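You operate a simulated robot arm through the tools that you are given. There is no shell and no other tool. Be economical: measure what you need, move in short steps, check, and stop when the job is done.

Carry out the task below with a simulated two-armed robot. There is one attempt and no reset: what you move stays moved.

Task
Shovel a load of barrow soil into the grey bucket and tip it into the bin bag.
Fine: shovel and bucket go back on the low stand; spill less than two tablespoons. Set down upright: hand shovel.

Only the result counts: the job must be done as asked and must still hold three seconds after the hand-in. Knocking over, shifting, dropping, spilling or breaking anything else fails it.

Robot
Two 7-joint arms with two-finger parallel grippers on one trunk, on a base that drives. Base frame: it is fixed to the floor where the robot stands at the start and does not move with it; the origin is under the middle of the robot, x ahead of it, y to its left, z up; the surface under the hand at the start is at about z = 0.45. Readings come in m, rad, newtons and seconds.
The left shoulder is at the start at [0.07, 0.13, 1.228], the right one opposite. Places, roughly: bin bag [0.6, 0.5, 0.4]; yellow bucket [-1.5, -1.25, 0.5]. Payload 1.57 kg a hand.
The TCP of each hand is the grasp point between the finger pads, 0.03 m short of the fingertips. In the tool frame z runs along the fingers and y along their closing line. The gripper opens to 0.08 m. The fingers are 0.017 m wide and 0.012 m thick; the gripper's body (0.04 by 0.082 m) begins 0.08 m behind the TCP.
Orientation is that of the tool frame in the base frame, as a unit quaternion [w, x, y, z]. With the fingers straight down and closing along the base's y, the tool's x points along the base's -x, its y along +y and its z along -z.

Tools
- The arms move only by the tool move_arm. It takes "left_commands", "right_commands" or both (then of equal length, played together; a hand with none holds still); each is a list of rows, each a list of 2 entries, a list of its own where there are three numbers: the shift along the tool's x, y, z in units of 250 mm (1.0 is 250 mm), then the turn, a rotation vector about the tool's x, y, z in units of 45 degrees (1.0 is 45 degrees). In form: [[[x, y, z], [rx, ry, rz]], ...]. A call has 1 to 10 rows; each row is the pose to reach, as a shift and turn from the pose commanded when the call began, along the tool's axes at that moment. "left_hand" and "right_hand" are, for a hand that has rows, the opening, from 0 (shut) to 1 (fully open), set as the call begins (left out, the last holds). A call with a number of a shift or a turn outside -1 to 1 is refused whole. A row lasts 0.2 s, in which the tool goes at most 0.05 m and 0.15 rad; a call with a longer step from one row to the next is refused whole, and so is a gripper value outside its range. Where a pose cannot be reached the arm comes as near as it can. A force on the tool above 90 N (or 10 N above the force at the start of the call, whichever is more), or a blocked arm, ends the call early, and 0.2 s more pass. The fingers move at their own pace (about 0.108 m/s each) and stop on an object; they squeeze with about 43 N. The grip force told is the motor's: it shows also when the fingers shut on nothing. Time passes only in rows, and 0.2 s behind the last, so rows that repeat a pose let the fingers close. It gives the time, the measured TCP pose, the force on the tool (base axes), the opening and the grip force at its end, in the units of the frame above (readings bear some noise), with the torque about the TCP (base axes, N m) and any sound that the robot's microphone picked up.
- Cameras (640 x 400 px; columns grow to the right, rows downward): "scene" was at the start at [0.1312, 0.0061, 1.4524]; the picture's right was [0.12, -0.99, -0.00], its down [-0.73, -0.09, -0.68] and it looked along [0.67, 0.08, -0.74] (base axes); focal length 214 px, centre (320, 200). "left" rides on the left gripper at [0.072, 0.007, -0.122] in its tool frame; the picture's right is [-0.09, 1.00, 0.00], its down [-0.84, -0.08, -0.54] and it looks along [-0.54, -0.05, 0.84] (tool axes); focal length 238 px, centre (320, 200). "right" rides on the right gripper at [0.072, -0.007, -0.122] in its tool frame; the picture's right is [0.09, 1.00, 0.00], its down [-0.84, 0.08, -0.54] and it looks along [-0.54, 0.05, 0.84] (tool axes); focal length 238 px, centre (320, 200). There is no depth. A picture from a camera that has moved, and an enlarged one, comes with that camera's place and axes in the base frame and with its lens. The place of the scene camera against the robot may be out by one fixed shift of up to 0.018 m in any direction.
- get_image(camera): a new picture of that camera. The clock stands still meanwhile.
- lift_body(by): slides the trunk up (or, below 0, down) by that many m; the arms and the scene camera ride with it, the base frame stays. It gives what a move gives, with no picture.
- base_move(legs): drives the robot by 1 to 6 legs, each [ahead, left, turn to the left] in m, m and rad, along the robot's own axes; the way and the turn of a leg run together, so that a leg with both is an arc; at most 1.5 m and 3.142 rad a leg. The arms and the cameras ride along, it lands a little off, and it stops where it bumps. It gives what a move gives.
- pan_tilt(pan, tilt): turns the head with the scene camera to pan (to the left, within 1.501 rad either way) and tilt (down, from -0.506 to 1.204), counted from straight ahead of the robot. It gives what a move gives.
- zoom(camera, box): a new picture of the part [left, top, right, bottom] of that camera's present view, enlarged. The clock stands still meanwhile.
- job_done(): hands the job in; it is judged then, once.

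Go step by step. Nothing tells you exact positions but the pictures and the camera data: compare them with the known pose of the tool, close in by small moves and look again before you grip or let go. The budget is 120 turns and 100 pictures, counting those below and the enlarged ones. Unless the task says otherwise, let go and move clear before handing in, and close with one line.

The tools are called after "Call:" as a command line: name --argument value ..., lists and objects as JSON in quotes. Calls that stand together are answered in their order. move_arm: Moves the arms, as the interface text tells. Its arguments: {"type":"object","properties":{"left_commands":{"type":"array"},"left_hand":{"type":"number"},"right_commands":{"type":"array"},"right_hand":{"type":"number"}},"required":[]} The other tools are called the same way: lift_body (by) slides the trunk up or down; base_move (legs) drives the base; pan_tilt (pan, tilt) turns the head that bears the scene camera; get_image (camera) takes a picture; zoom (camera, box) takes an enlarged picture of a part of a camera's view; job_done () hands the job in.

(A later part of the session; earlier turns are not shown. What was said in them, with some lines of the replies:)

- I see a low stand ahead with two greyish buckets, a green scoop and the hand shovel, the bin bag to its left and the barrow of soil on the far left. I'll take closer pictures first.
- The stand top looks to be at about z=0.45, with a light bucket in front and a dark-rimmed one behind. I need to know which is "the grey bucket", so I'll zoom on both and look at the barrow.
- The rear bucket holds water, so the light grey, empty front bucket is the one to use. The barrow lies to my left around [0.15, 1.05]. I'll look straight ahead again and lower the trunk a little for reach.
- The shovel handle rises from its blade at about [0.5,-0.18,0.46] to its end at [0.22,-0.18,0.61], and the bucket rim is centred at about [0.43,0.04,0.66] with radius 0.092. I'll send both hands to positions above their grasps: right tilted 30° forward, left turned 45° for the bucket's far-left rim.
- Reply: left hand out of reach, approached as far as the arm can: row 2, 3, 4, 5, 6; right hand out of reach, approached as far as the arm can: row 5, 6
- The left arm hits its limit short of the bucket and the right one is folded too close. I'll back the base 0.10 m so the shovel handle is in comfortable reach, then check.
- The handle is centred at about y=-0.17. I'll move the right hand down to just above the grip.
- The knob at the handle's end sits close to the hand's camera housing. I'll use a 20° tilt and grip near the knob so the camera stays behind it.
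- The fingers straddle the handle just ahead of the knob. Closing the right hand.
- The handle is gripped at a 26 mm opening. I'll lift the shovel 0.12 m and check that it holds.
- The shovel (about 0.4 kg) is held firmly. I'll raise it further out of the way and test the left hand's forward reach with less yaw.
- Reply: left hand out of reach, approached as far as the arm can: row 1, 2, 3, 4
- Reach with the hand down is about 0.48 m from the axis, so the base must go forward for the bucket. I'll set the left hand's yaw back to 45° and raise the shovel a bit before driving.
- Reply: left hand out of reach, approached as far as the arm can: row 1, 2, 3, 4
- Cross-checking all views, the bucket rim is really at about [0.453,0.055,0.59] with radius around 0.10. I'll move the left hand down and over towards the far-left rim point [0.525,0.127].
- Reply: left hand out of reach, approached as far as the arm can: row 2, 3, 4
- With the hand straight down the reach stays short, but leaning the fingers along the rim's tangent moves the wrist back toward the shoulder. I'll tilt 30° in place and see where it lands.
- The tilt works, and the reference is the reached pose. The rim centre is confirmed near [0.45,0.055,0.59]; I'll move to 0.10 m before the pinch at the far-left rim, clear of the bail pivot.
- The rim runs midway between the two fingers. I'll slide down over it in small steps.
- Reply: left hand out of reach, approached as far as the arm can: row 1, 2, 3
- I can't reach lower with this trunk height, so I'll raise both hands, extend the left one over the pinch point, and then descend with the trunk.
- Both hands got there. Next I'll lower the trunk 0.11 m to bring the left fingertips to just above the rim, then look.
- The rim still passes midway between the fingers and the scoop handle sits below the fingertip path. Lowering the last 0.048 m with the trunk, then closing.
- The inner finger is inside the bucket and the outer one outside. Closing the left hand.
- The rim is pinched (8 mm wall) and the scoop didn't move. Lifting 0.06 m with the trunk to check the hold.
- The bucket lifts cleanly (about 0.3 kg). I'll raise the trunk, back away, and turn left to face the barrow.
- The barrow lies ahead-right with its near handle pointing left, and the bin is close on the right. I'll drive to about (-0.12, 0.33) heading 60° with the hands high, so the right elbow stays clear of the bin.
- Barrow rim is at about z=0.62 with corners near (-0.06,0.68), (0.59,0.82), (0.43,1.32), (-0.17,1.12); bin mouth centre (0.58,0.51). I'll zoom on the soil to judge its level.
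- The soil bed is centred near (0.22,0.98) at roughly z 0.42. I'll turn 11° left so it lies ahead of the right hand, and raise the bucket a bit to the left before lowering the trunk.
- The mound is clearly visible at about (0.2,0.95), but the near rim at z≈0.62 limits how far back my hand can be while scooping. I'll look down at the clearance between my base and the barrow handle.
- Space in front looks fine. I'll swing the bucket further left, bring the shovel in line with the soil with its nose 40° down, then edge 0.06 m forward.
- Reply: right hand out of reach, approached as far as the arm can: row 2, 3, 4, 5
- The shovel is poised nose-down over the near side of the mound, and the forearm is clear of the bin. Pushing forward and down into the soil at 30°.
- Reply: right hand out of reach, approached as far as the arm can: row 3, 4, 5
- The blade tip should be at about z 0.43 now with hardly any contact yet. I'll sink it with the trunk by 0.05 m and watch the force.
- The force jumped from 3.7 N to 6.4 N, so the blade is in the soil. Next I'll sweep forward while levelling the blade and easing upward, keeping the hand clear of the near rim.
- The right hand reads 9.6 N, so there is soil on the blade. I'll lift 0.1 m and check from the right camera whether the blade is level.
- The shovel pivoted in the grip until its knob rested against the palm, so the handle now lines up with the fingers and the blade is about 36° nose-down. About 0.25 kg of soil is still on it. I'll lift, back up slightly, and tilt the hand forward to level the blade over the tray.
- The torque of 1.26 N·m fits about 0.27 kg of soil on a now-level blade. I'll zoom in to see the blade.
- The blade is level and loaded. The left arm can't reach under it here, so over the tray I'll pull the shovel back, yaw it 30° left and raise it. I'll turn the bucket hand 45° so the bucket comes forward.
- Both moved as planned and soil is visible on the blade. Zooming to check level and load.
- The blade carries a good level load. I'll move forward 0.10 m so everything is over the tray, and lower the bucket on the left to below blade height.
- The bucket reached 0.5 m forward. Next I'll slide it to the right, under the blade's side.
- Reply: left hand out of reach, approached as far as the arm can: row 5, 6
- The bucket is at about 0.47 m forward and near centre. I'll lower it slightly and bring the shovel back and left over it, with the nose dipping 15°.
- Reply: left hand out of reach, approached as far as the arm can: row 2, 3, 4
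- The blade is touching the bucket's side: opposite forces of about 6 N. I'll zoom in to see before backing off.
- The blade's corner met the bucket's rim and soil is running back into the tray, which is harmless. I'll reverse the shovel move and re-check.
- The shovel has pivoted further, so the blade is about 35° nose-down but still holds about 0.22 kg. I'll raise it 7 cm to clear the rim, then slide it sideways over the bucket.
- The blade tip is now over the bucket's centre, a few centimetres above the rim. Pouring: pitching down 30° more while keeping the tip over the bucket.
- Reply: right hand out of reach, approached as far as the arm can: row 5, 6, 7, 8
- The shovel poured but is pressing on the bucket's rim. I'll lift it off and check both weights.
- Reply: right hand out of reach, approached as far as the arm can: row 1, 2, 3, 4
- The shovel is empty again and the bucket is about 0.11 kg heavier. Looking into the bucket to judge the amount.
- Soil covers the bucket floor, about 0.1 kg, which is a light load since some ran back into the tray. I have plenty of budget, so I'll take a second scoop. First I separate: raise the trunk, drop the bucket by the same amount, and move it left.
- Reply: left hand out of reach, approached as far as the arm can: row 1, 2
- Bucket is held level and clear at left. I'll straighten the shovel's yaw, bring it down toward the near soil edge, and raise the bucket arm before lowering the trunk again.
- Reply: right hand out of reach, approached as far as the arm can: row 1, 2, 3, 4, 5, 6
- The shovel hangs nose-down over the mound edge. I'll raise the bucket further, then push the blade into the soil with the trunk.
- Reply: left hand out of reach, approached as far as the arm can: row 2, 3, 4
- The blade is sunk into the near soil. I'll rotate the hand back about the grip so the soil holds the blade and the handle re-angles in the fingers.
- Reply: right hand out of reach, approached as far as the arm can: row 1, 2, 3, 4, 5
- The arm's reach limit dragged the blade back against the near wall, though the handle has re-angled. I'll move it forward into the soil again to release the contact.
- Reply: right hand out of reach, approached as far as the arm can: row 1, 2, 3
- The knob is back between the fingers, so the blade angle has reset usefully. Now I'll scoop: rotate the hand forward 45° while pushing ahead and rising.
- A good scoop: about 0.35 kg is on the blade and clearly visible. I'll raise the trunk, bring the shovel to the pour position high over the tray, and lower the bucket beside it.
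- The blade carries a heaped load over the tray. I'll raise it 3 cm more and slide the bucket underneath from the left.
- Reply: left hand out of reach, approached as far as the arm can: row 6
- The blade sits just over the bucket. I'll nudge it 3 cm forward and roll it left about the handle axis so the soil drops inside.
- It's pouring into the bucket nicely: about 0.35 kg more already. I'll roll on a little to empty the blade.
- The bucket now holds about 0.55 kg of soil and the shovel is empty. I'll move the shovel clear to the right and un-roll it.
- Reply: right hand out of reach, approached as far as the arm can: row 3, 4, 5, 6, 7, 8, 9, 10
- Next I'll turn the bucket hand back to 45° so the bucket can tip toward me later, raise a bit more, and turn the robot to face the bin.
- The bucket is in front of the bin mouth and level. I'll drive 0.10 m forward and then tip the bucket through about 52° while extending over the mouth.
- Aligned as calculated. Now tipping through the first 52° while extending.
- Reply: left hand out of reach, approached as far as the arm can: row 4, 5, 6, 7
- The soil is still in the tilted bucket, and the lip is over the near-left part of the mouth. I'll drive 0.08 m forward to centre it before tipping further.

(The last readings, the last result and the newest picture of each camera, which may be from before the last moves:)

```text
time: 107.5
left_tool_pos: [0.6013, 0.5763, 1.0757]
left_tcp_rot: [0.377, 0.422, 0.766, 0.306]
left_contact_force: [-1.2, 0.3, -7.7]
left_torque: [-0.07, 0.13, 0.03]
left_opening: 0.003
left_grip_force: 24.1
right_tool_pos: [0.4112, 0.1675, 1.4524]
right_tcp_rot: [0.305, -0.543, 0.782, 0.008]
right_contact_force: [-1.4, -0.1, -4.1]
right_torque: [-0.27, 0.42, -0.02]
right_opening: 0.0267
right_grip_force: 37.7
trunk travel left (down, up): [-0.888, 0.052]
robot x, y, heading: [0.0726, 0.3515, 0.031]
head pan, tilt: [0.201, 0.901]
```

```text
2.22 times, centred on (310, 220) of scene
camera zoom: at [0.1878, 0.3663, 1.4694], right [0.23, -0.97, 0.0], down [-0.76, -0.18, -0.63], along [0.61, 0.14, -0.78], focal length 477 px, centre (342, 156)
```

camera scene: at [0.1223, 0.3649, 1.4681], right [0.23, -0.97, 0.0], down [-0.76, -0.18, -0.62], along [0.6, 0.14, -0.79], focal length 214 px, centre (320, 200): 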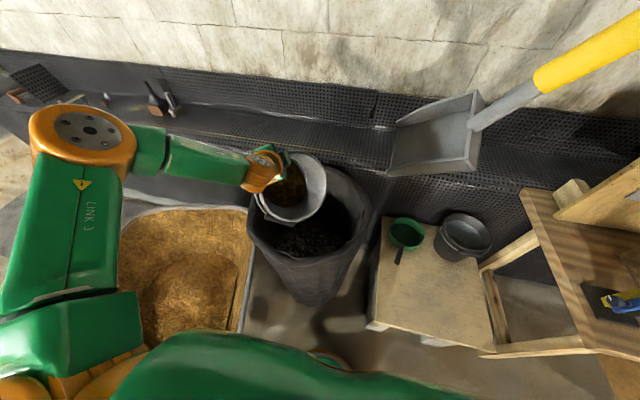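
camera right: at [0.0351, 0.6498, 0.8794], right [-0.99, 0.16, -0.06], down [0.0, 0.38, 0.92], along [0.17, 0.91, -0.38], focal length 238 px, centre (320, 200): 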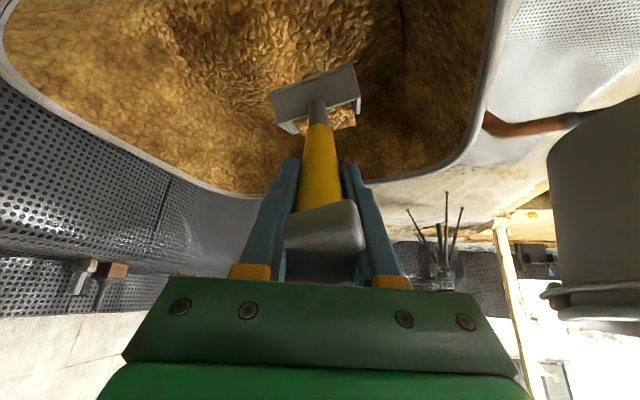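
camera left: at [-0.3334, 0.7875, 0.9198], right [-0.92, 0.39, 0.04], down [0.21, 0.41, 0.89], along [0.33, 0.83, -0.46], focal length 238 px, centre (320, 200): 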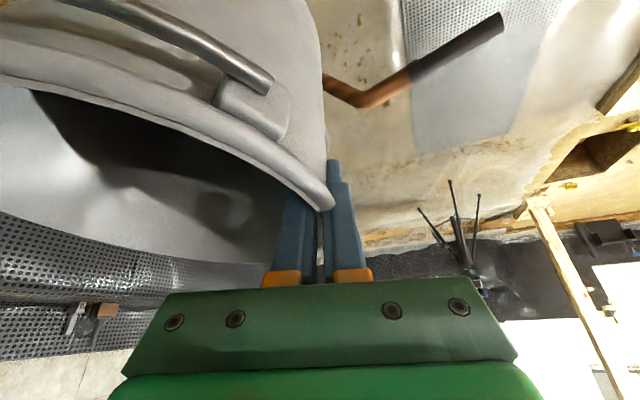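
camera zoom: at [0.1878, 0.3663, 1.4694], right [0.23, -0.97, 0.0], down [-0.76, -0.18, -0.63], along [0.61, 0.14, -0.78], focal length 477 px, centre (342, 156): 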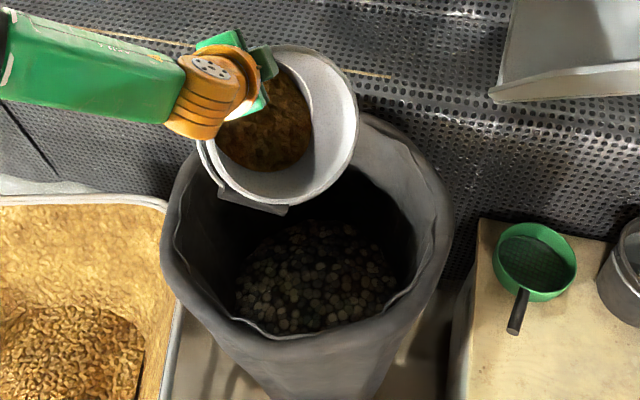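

The bucket is well over the mouth. Tipping another 52° to empty it.

Call:
move_arm --left_commands '[[[0, 0, 0], [-0.142, 0, 0.082]], [[0, 0, 0], [-0.285, 0, 0.164]], [[0, 0, 0], [-0.427, 0, 0.246]], [[0, 0, 0], [-0.569, 0, 0.329]], [[0, 0, 0], [-0.711, 0, 0.411]], [[0, 0, 0], [-0.854, 0, 0.493]], [[0, 0, 0], [-0.996, 0, 0.575]], [[0, 0, 0], [-0.996, 0, 0.575]], [[0, 0, 0], [-0.996, 0, 0.575]]]'

Call:
zoom --camera "scene" --box '[220, 130, 400, 310]'

```text
time: 109.5
left_tool_pos: [0.5717, 0.6249, 1.1744]
left_tcp_rot: [0.43, 0.408, 0.483, 0.645]
left_contact_force: [-0.7, 0.8, -3.1]
left_torque: [-0.23, 0.19, -0.01]
left_opening: 0.0028
left_grip_force: 24.6
left hand out of reach, approached as far as the arm can: row 1, 2, 3, 4, 5, 6, 7, 8, 9
right_tool_pos: [0.4214, 0.1681, 1.4501]
right_tcp_rot: [0.302, -0.543, 0.783, 0.01]
right_contact_force: [0.6, -0.9, -3.4]
right_torque: [-0.27, 0.38, -0.05]
right_opening: 0.0265
right_grip_force: 37.6
trunk travel left (down, up): [-0.888, 0.052]
robot x, y, heading: [0.0691, 0.351, 0.03]
head pan, tilt: [0.201, 0.901]
```

```text
2.22 times, centred on (310, 220) of scene
camera zoom: at [0.1984, 0.3663, 1.4685], right [0.23, -0.97, 0.0], down [-0.76, -0.18, -0.62], along [0.6, 0.14, -0.78], focal length 477 px, centre (342, 156)
```

zoom: 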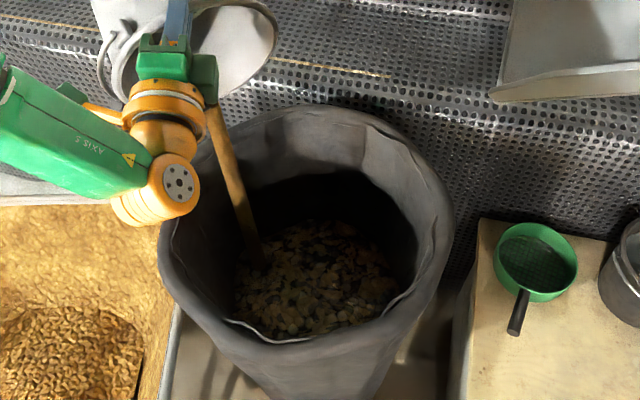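

The soil streamed into the bag and the bucket reads empty (3.1 N). I'll wait a moment and rotate it back upright above the mouth.

Call:
move_arm --left_commands '[[[0, 0, 0], [0, 0, 0]], [[0, 0, 0], [0, 0, 0]], [[-0.03, -0.017, -0.018], [0.142, 0, -0.082]], [[-0.06, -0.034, -0.036], [0.285, 0, -0.164]], [[-0.09, -0.051, -0.054], [0.427, 0, -0.246]], [[-0.12, -0.069, -0.073], [0.569, 0, -0.329]], [[-0.15, -0.086, -0.091], [0.711, 0, -0.411]], [[-0.18, -0.103, -0.109], [0.854, 0, -0.493]], [[-0.209, -0.12, -0.127], [0.996, 0, -0.575]]]'

```text
time: 111.5
left_tool_pos: [0.5618, 0.5708, 1.1318]
left_tcp_rot: [0.374, 0.424, 0.767, 0.302]
left_contact_force: [0.0, 0.2, -3.0]
left_torque: [-0.05, -0.05, -0.02]
left_opening: 0.0026
left_grip_force: 23.5
right_tool_pos: [0.4228, 0.1672, 1.4502]
right_tcp_rot: [0.302, -0.543, 0.783, 0.011]
right_contact_force: [-0.6, 0.3, -3.7]
right_torque: [-0.28, 0.41, -0.01]
right_opening: 0.0264
right_grip_force: 37.1
trunk travel left (down, up): [-0.888, 0.052]
robot x, y, heading: [0.0686, 0.3488, 0.034]
head pan, tilt: [0.201, 0.901]
```

Call:
move_arm --left_commands '[[[-0.032, -0.039, -0.007], [0.142, 0, -0.082]], [[-0.064, -0.078, -0.014], [0.285, 0, -0.164]], [[-0.096, -0.117, -0.021], [0.427, 0, -0.246]], [[-0.128, -0.157, -0.029], [0.569, 0, -0.329]], [[-0.16, -0.196, -0.036], [0.711, 0, -0.411]], [[-0.192, -0.235, -0.043], [0.854, 0, -0.493]], [[-0.224, -0.274, -0.05], [0.996, 0, -0.575]]]'

Call:
get_image --camera "scene"

```text
time: 113.1
left_tool_pos: [0.5434, 0.4879, 1.1036]
left_tcp_rot: [0.243, 0.355, 0.897, -0.098]
left_contact_force: [-0.4, -0.5, -2.8]
left_torque: [0.19, -0.17, -0.02]
left_opening: 0.0027
left_grip_force: 23.2
right_tool_pos: [0.4224, 0.1675, 1.4496]
right_tcp_rot: [0.302, -0.543, 0.784, 0.011]
right_contact_force: [0.0, 1.3, -3.7]
right_torque: [-0.29, 0.4, 0.0]
right_opening: 0.0265
right_grip_force: 38.2
trunk travel left (down, up): [-0.888, 0.052]
robot x, y, heading: [0.071, 0.3451, 0.033]
head pan, tilt: [0.201, 0.901]
```

```text
9 pictures are left
camera scene: at [0.1989, 0.3658, 1.4684], right [0.23, -0.97, 0.0], down [-0.76, -0.18, -0.62], along [0.6, 0.14, -0.78], focal length 214 px, centre (320, 200)
```

scene: 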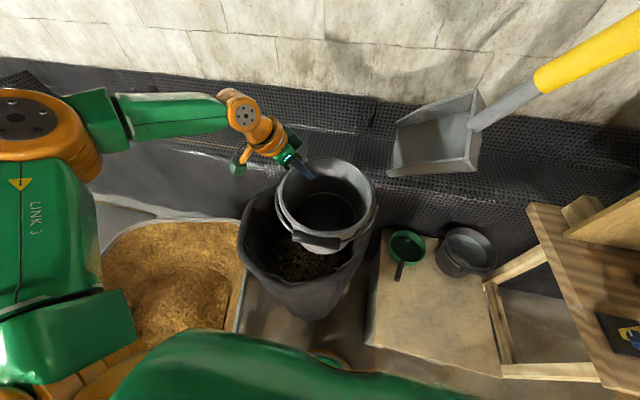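

Bucket is empty and upright. I'll back off slightly, shift right along to face the stand as before, and keep everything high.

Call:
base_move --legs '[[-0.1, 0, -0.033], [0, -0.345, 0], [0.1, 0, 0]]'

Call:
pan_tilt --pan 0.0 --tilt 0.9

Call:
get_image --camera "scene"

```text
time: 116.8
left_tool_pos: [0.5394, 0.1252, 1.1061]
left_tcp_rot: [0.244, 0.371, 0.89, -0.101]
left_contact_force: [-0.5, 0.1, -2.9]
left_torque: [0.16, -0.29, 0.03]
left_opening: 0.0028
left_grip_force: 24.2
right_tool_pos: [0.4058, -0.1917, 1.4512]
right_tcp_rot: [0.305, -0.529, 0.792, 0.002]
right_contact_force: [-1.4, 1.1, -3.4]
right_torque: [-0.24, 0.43, -0.01]
right_opening: 0.0269
right_grip_force: 37.3
trunk travel left (down, up): [-0.888, 0.052]
robot x, y, heading: [0.0698, 0.0041, -0.001]
head pan, tilt: [0.201, 0.901]
```

```text
time: 117.6
left_tool_pos: [0.5458, 0.1243, 1.1054]
left_tcp_rot: [0.242, 0.37, 0.891, -0.101]
left_contact_force: [0.4, -0.6, -3.7]
left_torque: [0.19, -0.24, -0.02]
left_opening: 0.0029
left_grip_force: 23.7
right_tool_pos: [0.4141, -0.1921, 1.4501]
right_tcp_rot: [0.302, -0.53, 0.792, 0.004]
right_contact_force: [-0.3, -0.1, -3.8]
right_torque: [-0.25, 0.44, 0.0]
right_opening: 0.0267
right_grip_force: 37.7
trunk travel left (down, up): [-0.888, 0.052]
robot x, y, heading: [0.0673, 0.0013, 0.001]
head pan, tilt: [0.0, 0.901]
```

```text
8 pictures are left
camera scene: at [0.1978, -0.002, 1.4687], right [0.0, -1.0, 0.0], down [-0.78, 0.0, -0.62], along [0.62, 0.0, -0.78], focal length 214 px, centre (320, 200)
```

scene: 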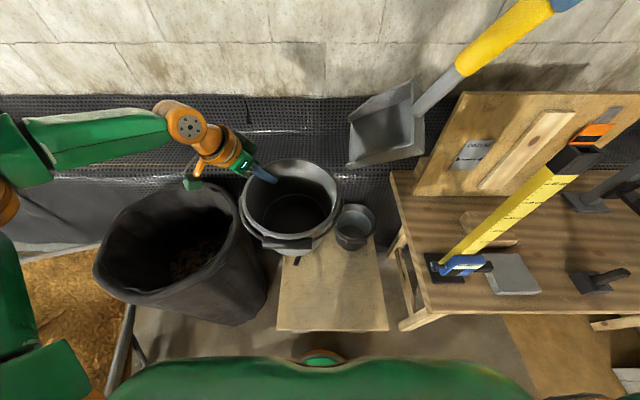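

I'm back at the stand with the bucket above its old spot. I'll trim the left hand to its original pinch coordinates and lower the trunk most of the way.

Call:
move_arm --left_commands '[[[0.025, -0.018, -0.015], [0, 0, 0]], [[0.051, -0.037, -0.03], [0, 0, 0]]]'

Call:
lift_body --by -0.44

Call:
get_image --camera "scene"

```text
time: 118.2
left_tool_pos: [0.5284, 0.1297, 1.1036]
left_tcp_rot: [0.241, 0.371, 0.891, -0.102]
left_contact_force: [0.4, 0.6, -2.9]
left_torque: [0.19, -0.22, 0.01]
left_opening: 0.0027
left_grip_force: 24.5
right_tool_pos: [0.4132, -0.192, 1.4502]
right_tcp_rot: [0.303, -0.53, 0.792, 0.005]
right_contact_force: [-1.6, 0.4, -4.5]
right_torque: [-0.29, 0.43, 0.01]
right_opening: 0.0266
right_grip_force: 37.6
trunk travel left (down, up): [-0.888, 0.052]
robot x, y, heading: [0.0672, -0.0001, 0.002]
head pan, tilt: [0.0, 0.901]
```

```text
refused: -0.44 is not a number from -0.4 to 0.4
```

```text
7 pictures are left
camera scene: at [0.198, -0.0016, 1.4686], right [0.0, -1.0, 0.0], down [-0.78, 0.0, -0.62], along [0.62, 0.0, -0.78], focal length 214 px, centre (320, 200)
```

scene: 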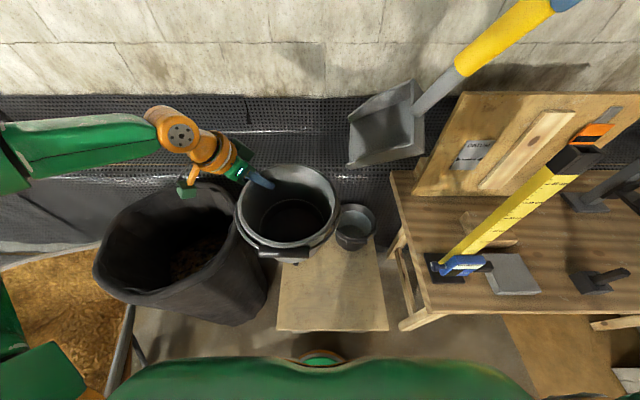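

The lift limit is 0.4 m per call. Lowering 0.4 m now, then checking.

Call:
lift_body --by -0.4

Call:
get_image --camera "scene"

```text
time: 122.0
left_tool_pos: [0.5295, 0.1291, 0.7028]
left_tcp_rot: [0.24, 0.37, 0.892, -0.102]
left_contact_force: [-1.1, -0.1, -2.8]
left_torque: [0.21, -0.2, -0.02]
left_opening: 0.0029
left_grip_force: 24.1
right_tool_pos: [0.4152, -0.1908, 1.0502]
right_tcp_rot: [0.303, -0.53, 0.792, 0.006]
right_contact_force: [0.2, 0.0, -4.7]
right_torque: [-0.22, 0.41, 0.01]
right_opening: 0.0266
right_grip_force: 37.2
trunk travel left (down, up): [-0.488, 0.452]
robot x, y, heading: [0.0697, -0.0012, -0.002]
head pan, tilt: [0.0, 0.901]
```

```text
6 pictures are left
camera scene: at [0.1992, -0.0019, 1.0685], right [0.0, -1.0, 0.0], down [-0.78, 0.0, -0.62], along [0.62, 0.0, -0.78], focal length 214 px, centre (320, 200)
```

scene: 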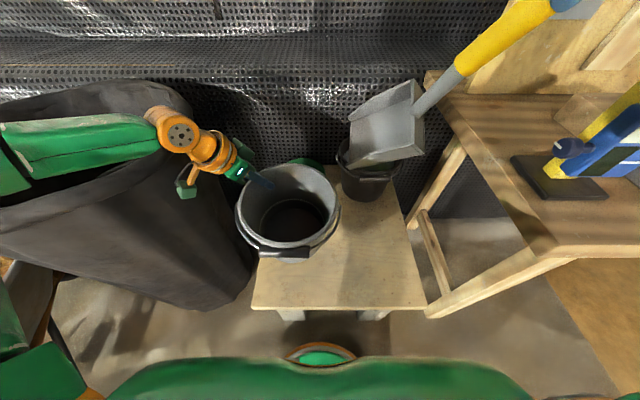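

All clear: the shovel blade is well above the stand items. Lowering 0.105 m to just above contact.

Call:
lift_body --by -0.105

Call:
get_image --camera "left"

```text
time: 123.4
left_tool_pos: [0.5283, 0.1287, 0.5992]
left_tcp_rot: [0.241, 0.37, 0.891, -0.102]
left_contact_force: [1.7, 3.4, 9.6]
left_torque: [-0.62, 1.18, -0.3]
left_opening: 0.005
left_grip_force: 25.2
right_tool_pos: [0.4136, -0.1926, 0.9457]
right_tcp_rot: [0.303, -0.53, 0.792, 0.004]
right_contact_force: [0.5, -0.2, -3.1]
right_torque: [-0.25, 0.39, 0.02]
right_opening: 0.0266
right_grip_force: 37.5
trunk travel left (down, up): [-0.383, 0.557]
robot x, y, heading: [0.0689, -0.0003, -0.002]
head pan, tilt: [0.0, 0.901]
```

```text
5 pictures are left
camera left: at [0.4459, 0.2219, 0.6674], right [0.76, 0.65, 0.04], down [0.26, -0.37, 0.89], along [0.59, -0.67, -0.45], focal length 238 px, centre (320, 200)
```

left: 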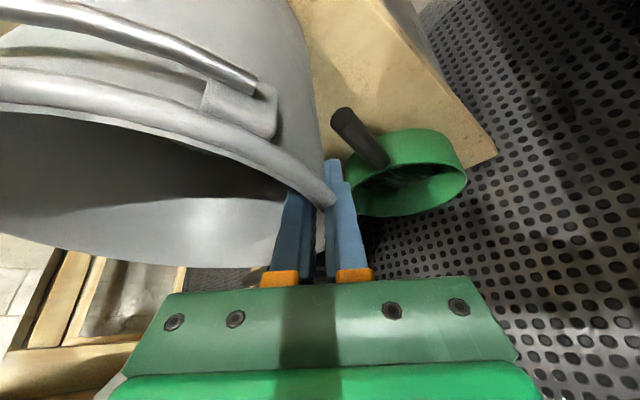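

The bucket is resting on the stand. I'll relieve the pressure by a few millimetres and open the left fingers.

Call:
lift_body --by 0.006

Call:
move_arm --left_commands '[[[0, 0, 0], [0, 0, 0]], [[0, 0, 0], [0, 0, 0]], [[0, 0, 0], [0, 0, 0]], [[0, 0, 0], [0, 0, 0]]]' --left_hand 0.8

Call:
get_image --camera "scene"

```text
time: 123.9
left_tool_pos: [0.5293, 0.1274, 0.6053]
left_tcp_rot: [0.241, 0.37, 0.892, -0.101]
left_contact_force: [-1.8, -1.4, 2.5]
left_torque: [-0.48, 0.51, 0.08]
left_opening: 0.0032
left_grip_force: 23.5
right_tool_pos: [0.4126, -0.1921, 0.9504]
right_tcp_rot: [0.302, -0.53, 0.793, 0.006]
right_contact_force: [1.0, 0.6, -3.6]
right_torque: [-0.26, 0.41, -0.02]
right_opening: 0.0269
right_grip_force: 37.0
trunk travel left (down, up): [-0.389, 0.551]
robot x, y, heading: [0.0698, -0.0016, -0.001]
head pan, tilt: [0.0, 0.901]
```

```text
time: 124.9
left_tool_pos: [0.5294, 0.1282, 0.6041]
left_tcp_rot: [0.241, 0.37, 0.891, -0.102]
left_contact_force: [1.0, -0.6, -0.4]
left_torque: [-0.01, -0.03, 0.01]
left_opening: 0.0639
left_grip_force: 0.0
right_tool_pos: [0.4144, -0.1931, 0.9511]
right_tcp_rot: [0.303, -0.531, 0.792, 0.006]
right_contact_force: [-0.2, 1.0, -2.7]
right_torque: [-0.29, 0.42, 0.04]
right_opening: 0.0269
right_grip_force: 37.9
trunk travel left (down, up): [-0.389, 0.551]
robot x, y, heading: [0.0674, 0.0036, 0.003]
head pan, tilt: [0.0, 0.901]
```

```text
4 pictures are left
camera scene: at [0.1987, -0.002, 0.9695], right [0.0, -1.0, 0.0], down [-0.78, 0.0, -0.62], along [0.62, 0.0, -0.78], focal length 214 px, centre (320, 200)
```

scene: 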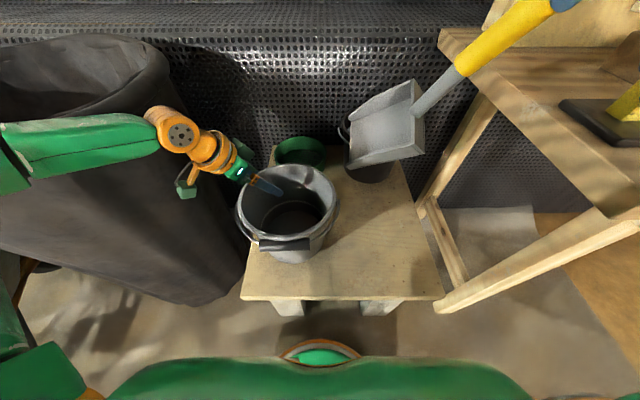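

The bucket stands on the low stand, released. I'll withdraw the left hand straight back along the fingers and up.

Call:
move_arm --left_commands '[[[0, 0, -0.15], [0, 0, 0]], [[0, 0, -0.3], [0, 0, 0]], [[0, 0, -0.45], [0, 0, 0]], [[-0.1, 0, -0.6], [0, 0, 0]], [[-0.2, 0, -0.75], [0, 0, 0]]]'

```text
time: 126.1
left_tool_pos: [0.4909, 0.1648, 0.7931]
left_tcp_rot: [0.241, 0.371, 0.891, -0.102]
left_contact_force: [-0.4, -0.4, -0.6]
left_torque: [-0.04, -0.01, -0.02]
left_opening: 0.0642
left_grip_force: 0.1
right_tool_pos: [0.4143, -0.1936, 0.9519]
right_tcp_rot: [0.303, -0.529, 0.793, 0.006]
right_contact_force: [-0.4, -0.6, -3.0]
right_torque: [-0.26, 0.43, -0.01]
right_opening: 0.0265
right_grip_force: 37.8
trunk travel left (down, up): [-0.389, 0.551]
robot x, y, heading: [0.0683, -0.0005, -0.0]
head pan, tilt: [0.0, 0.901]
```

Left hand is clear. Now the shovel: I'll raise a bit, back up 0.31 m for room, and un-roll the blade.

Call:
lift_body --by 0.1

Call:
base_move --legs '[[-0.31, 0, 0]]'

Call:
move_arm --right_commands '[[[0, 0, 0], [0, 0, 0.167]], [[0, 0, 0], [0, 0, 0.333]], [[0, 0, 0], [0, 0, 0.5]], [[0, 0, 0], [0, 0, 0.667]], [[0, 0, 0], [0, 0, 0.833]], [[0, 0, 0], [0, 0, 1.0]]]'

```text
time: 127.5
left_tool_pos: [0.4914, 0.1655, 0.8928]
left_tcp_rot: [0.241, 0.37, 0.891, -0.102]
left_contact_force: [-0.6, -0.3, 0.0]
left_torque: [-0.01, -0.02, 0.01]
left_opening: 0.064
left_grip_force: 0.3
right_tool_pos: [0.414, -0.193, 1.0498]
right_tcp_rot: [0.302, -0.53, 0.792, 0.006]
right_contact_force: [0.5, 0.5, -4.4]
right_torque: [-0.27, 0.41, 0.03]
right_opening: 0.0266
right_grip_force: 37.7
trunk travel left (down, up): [-0.489, 0.451]
robot x, y, heading: [0.0706, 0.0034, -0.002]
head pan, tilt: [0.0, 0.901]
```

```text
time: 129.5
left_tool_pos: [0.1854, 0.1655, 0.8927]
left_tcp_rot: [0.241, 0.37, 0.891, -0.101]
left_contact_force: [-0.4, 0.1, -0.2]
left_torque: [-0.04, 0.0, 0.0]
left_opening: 0.064
left_grip_force: 0.0
right_tool_pos: [0.1066, -0.1925, 1.0514]
right_tcp_rot: [0.302, -0.53, 0.793, 0.005]
right_contact_force: [0.6, 0.0, -2.2]
right_torque: [-0.24, 0.4, -0.02]
right_opening: 0.0268
right_grip_force: 37.9
trunk travel left (down, up): [-0.489, 0.451]
robot x, y, heading: [-0.239, 0.0012, -0.01]
head pan, tilt: [0.0, 0.901]
```

```text
time: 130.9
left_tool_pos: [0.185, 0.1663, 0.8929]
left_tcp_rot: [0.24, 0.37, 0.892, -0.101]
left_contact_force: [-1.2, -0.2, -0.4]
left_torque: [-0.02, 0.0, 0.02]
left_opening: 0.064
left_grip_force: 0.0
right_tool_pos: [0.1065, -0.1915, 1.0507]
right_tcp_rot: [0.278, -0.184, 0.935, 0.121]
right_contact_force: [0.1, 0.2, -3.0]
right_torque: [-0.3, 0.41, 0.01]
right_opening: 0.0265
right_grip_force: 37.6
trunk travel left (down, up): [-0.489, 0.451]
robot x, y, heading: [-0.2366, 0.0009, -0.002]
head pan, tilt: [0.0, 0.901]
```

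The torque says the blade is now about 22° nose-down at this tilt. Next I'll yaw the hand straight ahead while moving forward a bit.

Call:
move_arm --right_commands '[[[-0.038, -0.02, 0.072], [0.087, -0.019, 0.126]], [[-0.076, -0.04, 0.144], [0.174, -0.038, 0.252]], [[-0.113, -0.06, 0.217], [0.261, -0.058, 0.377]], [[-0.151, -0.08, 0.289], [0.348, -0.077, 0.503]], [[-0.189, -0.1, 0.361], [0.435, -0.096, 0.629]]]'

```text
time: 132.1
left_tool_pos: [0.1865, 0.166, 0.8921]
left_tcp_rot: [0.241, 0.371, 0.891, -0.103]
left_contact_force: [0.4, -0.5, 0.7]
left_torque: [0.02, -0.01, 0.01]
left_opening: 0.0641
left_grip_force: 0.1
right_tool_pos: [0.198, -0.1715, 1.0001]
right_tcp_rot: [0.301, 0.103, 0.948, 0.032]
right_contact_force: [-0.3, 0.3, -3.3]
right_torque: [-0.04, 0.45, 0.0]
right_opening: 0.0265
right_grip_force: 37.3
trunk travel left (down, up): [-0.489, 0.451]
robot x, y, heading: [-0.2376, 0.0017, 0.005]
head pan, tilt: [0.0, 0.901]
```

Call:
move_arm --right_commands '[[[-0.008, 0.002, 0.128], [-0.026, -0.12, 0]], [[-0.015, 0.004, 0.256], [-0.053, -0.239, 0]], [[-0.023, 0.006, 0.383], [-0.079, -0.359, 0]], [[-0.03, 0.008, 0.511], [-0.105, -0.478, 0]]]'

Call:
zoom --camera "scene" --box '[240, 80, 480, 280]'

```text
time: 133.1
left_tool_pos: [0.1863, 0.1648, 0.8905]
left_tcp_rot: [0.24, 0.37, 0.892, -0.101]
left_contact_force: [0.0, -0.6, -0.3]
left_torque: [-0.03, 0.0, -0.02]
left_opening: 0.0639
left_grip_force: 0.0
right_tool_pos: [0.2789, -0.1725, 0.9002]
right_tcp_rot: [0.477, 0.093, 0.872, 0.053]
right_contact_force: [-0.4, -0.5, -4.4]
right_torque: [-0.05, 0.67, 0.0]
right_opening: 0.0266
right_grip_force: 37.5
trunk travel left (down, up): [-0.489, 0.451]
robot x, y, heading: [-0.2316, -0.0001, -0.003]
head pan, tilt: [0.0, 0.901]
```

```text
2.00 times, centred on (360, 180) of scene
camera zoom: at [-0.1071, -0.0024, 1.0694], right [0.0, -1.0, 0.0], down [-0.79, 0.0, -0.62], along [0.62, 0.0, -0.79], focal length 429 px, centre (240, 240)
```

zoom: 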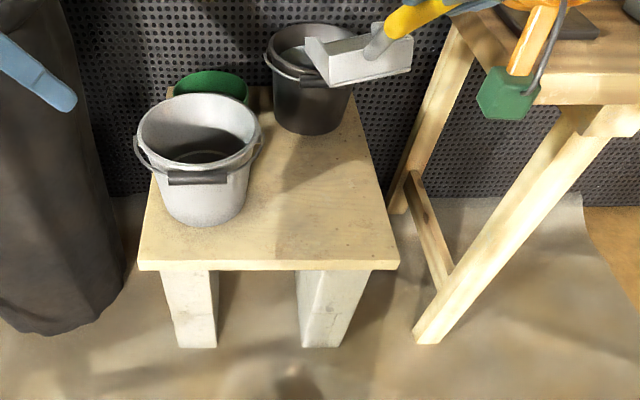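

The blade is level fore-aft and slightly low on its left side. I'll correct the roll by 8° and lower the trunk 0.3 m to just above the stand.

Call:
move_arm --right_commands '[[[0, 0, 0], [-0.047, 0.01, 0.075]], [[0, 0, 0], [-0.094, 0.02, 0.15]]]'

Call:
lift_body --by -0.29

Call:
zoom --camera "scene" --box '[280, 80, 480, 280]'

```text
time: 133.7
left_tool_pos: [0.1845, 0.1659, 0.8916]
left_tcp_rot: [0.241, 0.371, 0.891, -0.103]
left_contact_force: [-1.0, 0.4, 0.3]
left_torque: [0.03, 0.02, 0.02]
left_opening: 0.0641
left_grip_force: 0.1
right_tool_pos: [0.2765, -0.1717, 0.9008]
right_tcp_rot: [0.469, 0.127, 0.867, 0.113]
right_contact_force: [0.3, 0.2, -4.2]
right_torque: [-0.13, 0.7, 0.01]
right_opening: 0.0266
right_grip_force: 37.7
trunk travel left (down, up): [-0.489, 0.451]
robot x, y, heading: [-0.2371, 0.0014, 0.002]
head pan, tilt: [0.0, 0.901]
```

```text
time: 136.7
left_tool_pos: [0.1839, 0.1663, 0.6031]
left_tcp_rot: [0.243, 0.371, 0.891, -0.101]
left_contact_force: [-0.2, -0.8, -0.2]
left_torque: [-0.01, 0.0, -0.01]
left_opening: 0.0638
left_grip_force: 0.0
right_tool_pos: [0.2745, -0.1715, 0.6134]
right_tcp_rot: [0.471, 0.125, 0.866, 0.112]
right_contact_force: [-2.6, 1.6, 4.4]
right_torque: [0.6, -1.55, 0.59]
right_opening: 0.0264
right_grip_force: 37.2
trunk travel left (down, up): [-0.199, 0.741]
robot x, y, heading: [-0.2369, 0.0005, -0.002]
head pan, tilt: [0.0, 0.901]
```

```text
2.00 times, centred on (380, 180) of scene
camera zoom: at [-0.1108, -0.0013, 0.7799], right [0.0, -1.0, 0.0], down [-0.78, 0.0, -0.62], along [0.62, 0.0, -0.78], focal length 429 px, centre (200, 240)
```

zoom: 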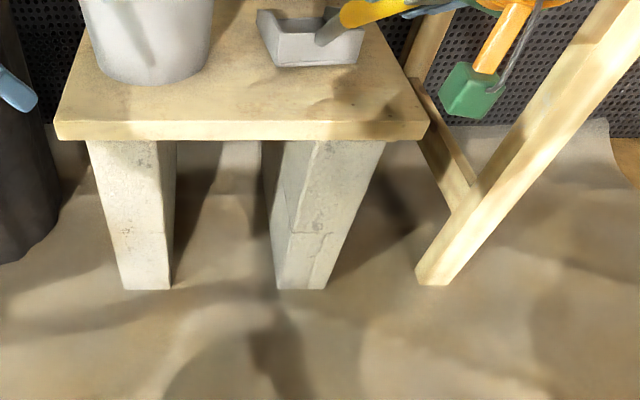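

The tip touched first, so the blade is still a few degrees nose-down. I'll tilt it 7° nose-up and lower the rest.

Call:
move_arm --right_commands '[[[0, 0, 0], [-0.025, -0.073, -0.006]], [[0, 0, 0], [-0.05, -0.147, -0.012]]]'

Call:
lift_body --by -0.025

```text
time: 137.2
left_tool_pos: [0.1858, 0.1657, 0.6021]
left_tcp_rot: [0.24, 0.371, 0.891, -0.102]
left_contact_force: [1.1, -0.8, -0.3]
left_torque: [0.02, 0.01, 0.01]
left_opening: 0.0639
left_grip_force: 0.1
right_tool_pos: [0.2773, -0.1718, 0.6101]
right_tcp_rot: [0.52, 0.12, 0.837, 0.12]
right_contact_force: [-0.1, -0.1, -3.9]
right_torque: [-0.06, 0.77, 0.02]
right_opening: 0.0268
right_grip_force: 38.0
trunk travel left (down, up): [-0.199, 0.741]
robot x, y, heading: [-0.2365, 0.0014, -0.002]
head pan, tilt: [0.0, 0.901]
```

```text
time: 138.0
left_tool_pos: [0.1863, 0.1656, 0.5777]
left_tcp_rot: [0.24, 0.371, 0.891, -0.102]
left_contact_force: [0.5, 0.3, 0.5]
left_torque: [0.01, 0.01, -0.01]
left_opening: 0.0641
left_grip_force: 0.1
right_tool_pos: [0.2764, -0.1725, 0.5849]
right_tcp_rot: [0.521, 0.118, 0.836, 0.12]
right_contact_force: [-0.1, 0.4, -4.2]
right_torque: [-0.1, 0.79, -0.03]
right_opening: 0.0268
right_grip_force: 37.2
trunk travel left (down, up): [-0.174, 0.766]
robot x, y, heading: [-0.2395, 0.0035, 0.001]
head pan, tilt: [0.0, 0.901]
```

The shovel now hangs slightly nose-up (the earlier touch pivoted it). I'll rotate it about 13° back down to flat and watch for contact.

Call:
move_arm --right_commands '[[[0, 0, 0], [0.031, 0.091, 0.008]], [[0, 0, 0], [0.062, 0.181, 0.015]], [[0, 0, 0], [0.093, 0.272, 0.023]]]'

Call:
zoom --camera "scene" --box '[320, 60, 440, 140]'

```text
time: 138.8
left_tool_pos: [0.1834, 0.1672, 0.5795]
left_tcp_rot: [0.243, 0.37, 0.891, -0.102]
left_contact_force: [0.1, -0.3, 0.5]
left_torque: [0.0, -0.03, 0.0]
left_opening: 0.064
left_grip_force: 0.0
right_tool_pos: [0.2745, -0.1688, 0.5886]
right_tcp_rot: [0.426, 0.131, 0.889, 0.106]
right_contact_force: [-1.2, 5.4, 10.6]
right_torque: [0.63, -1.53, 0.75]
right_opening: 0.0266
right_grip_force: 37.9
trunk travel left (down, up): [-0.174, 0.766]
robot x, y, heading: [-0.2356, -0.0032, -0.002]
head pan, tilt: [0.0, 0.901]
```

```text
5.00 times, centred on (380, 100) of scene
camera zoom: at [-0.1115, -0.0005, 0.7551], right [0.0, -1.0, 0.0], down [-0.78, 0.0, -0.62], along [0.62, 0.0, -0.78], focal length 1072 px, centre (20, 700)
```

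zoom: 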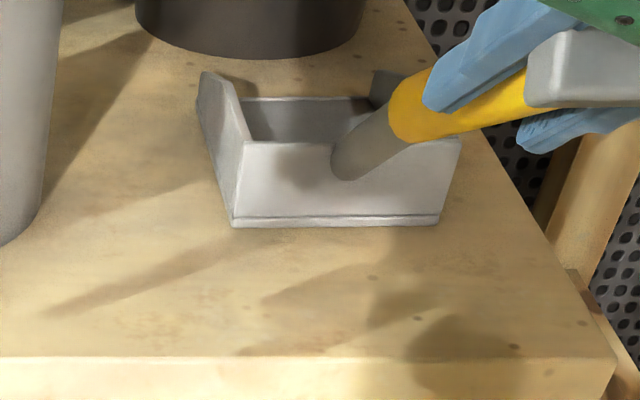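

The blade is on the board with the front edge pressing. I'll ease it 4° nose-up and lower 1 cm so it lies flat before release.

Call:
move_arm --right_commands '[[[0, 0, 0], [-0.029, -0.084, -0.007]]]'

Call:
lift_body --by -0.01

```text
time: 139.2
left_tool_pos: [0.186, 0.1648, 0.5775]
left_tcp_rot: [0.241, 0.371, 0.891, -0.101]
left_contact_force: [-0.5, -0.5, -0.4]
left_torque: [0.01, -0.06, 0.02]
left_opening: 0.0639
left_grip_force: 0.0
right_tool_pos: [0.2767, -0.1729, 0.584]
right_tcp_rot: [0.452, 0.13, 0.876, 0.108]
right_contact_force: [0.6, 0.3, -3.5]
right_torque: [0.0, 0.78, 0.0]
right_opening: 0.0268
right_grip_force: 37.3
trunk travel left (down, up): [-0.174, 0.766]
robot x, y, heading: [-0.2349, 0.0025, -0.01]
head pan, tilt: [0.0, 0.901]
```

```text
time: 139.7
left_tool_pos: [0.1852, 0.1643, 0.5684]
left_tcp_rot: [0.242, 0.371, 0.891, -0.101]
left_contact_force: [-0.4, 0.6, 0.3]
left_torque: [-0.02, -0.01, 0.0]
left_opening: 0.0642
left_grip_force: 0.1
right_tool_pos: [0.277, -0.1725, 0.5777]
right_tcp_rot: [0.456, 0.128, 0.874, 0.111]
right_contact_force: [2.1, -2.1, 3.6]
right_torque: [-0.24, -0.63, -0.26]
right_opening: 0.0268
right_grip_force: 38.0
trunk travel left (down, up): [-0.164, 0.776]
robot x, y, heading: [-0.2414, 0.0002, 0.006]
head pan, tilt: [0.0, 0.901]
```

The blade now lies flat, bearing most of the weight. Opening the right hand.

Call:
move_arm --right_commands '[[[0, 0, 0], [0, 0, 0]], [[0, 0, 0], [0, 0, 0]], [[0, 0, 0], [0, 0, 0]], [[0, 0, 0], [0, 0, 0]]]' --right_hand 1

```text
time: 140.7
left_tool_pos: [0.1859, 0.1658, 0.5677]
left_tcp_rot: [0.241, 0.371, 0.891, -0.101]
left_contact_force: [-0.3, -0.5, 0.4]
left_torque: [0.04, 0.01, 0.03]
left_opening: 0.0639
left_grip_force: 0.0
right_tool_pos: [0.2752, -0.1729, 0.5762]
right_tcp_rot: [0.455, 0.128, 0.874, 0.111]
right_contact_force: [-0.3, 0.2, 0.0]
right_torque: [-0.01, 0.0, -0.03]
right_opening: 0.0803
right_grip_force: 0.1
trunk travel left (down, up): [-0.164, 0.776]
robot x, y, heading: [-0.2368, 0.005, -0.004]
head pan, tilt: [0.0, 0.901]
```

The shovel rests free on the stand. I'll back the robot straight away so the open fingers slide off the handle.

Call:
base_move --legs '[[-0.2, 0, 0]]'

Call:
get_image --camera "scene"

```text
time: 142.3
left_tool_pos: [-0.0151, 0.1657, 0.5673]
left_tcp_rot: [0.242, 0.37, 0.891, -0.101]
left_contact_force: [0.2, 1.0, 0.5]
left_torque: [0.03, -0.02, 0.0]
left_opening: 0.064
left_grip_force: 0.0
right_tool_pos: [0.0766, -0.1717, 0.5755]
right_tcp_rot: [0.454, 0.128, 0.875, 0.111]
right_contact_force: [0.6, -0.3, -0.5]
right_torque: [-0.03, 0.02, 0.01]
right_opening: 0.0801
right_grip_force: 0.1
trunk travel left (down, up): [-0.164, 0.776]
robot x, y, heading: [-0.4348, 0.0027, -0.001]
head pan, tilt: [0.0, 0.901]
```

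```text
0 pictures are left
camera scene: at [-0.3096, -0.0014, 0.7447], right [0.0, -1.0, 0.0], down [-0.78, 0.0, -0.62], along [0.62, 0.0, -0.78], focal length 214 px, centre (320, 200)
```

scene: 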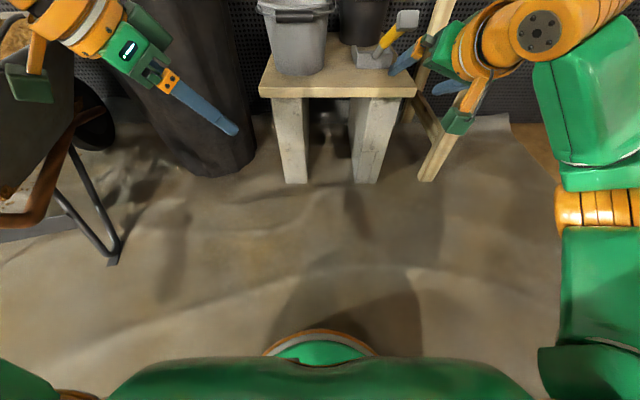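

The bucket and shovel both stand upright on the low stand, the floor around it looks clean, and both hands are empty and clear. Handing in.

Call:
job_done

```text
The job is handed in.
```

I shovelled about 0.55 kg of barrow soil, in two scoops, into the light grey bucket and tipped it into the bin bag. The bucket and the hand shovel are back on the low stand, the shovel right way up, and I saw no spill outside the barrow or the bag.
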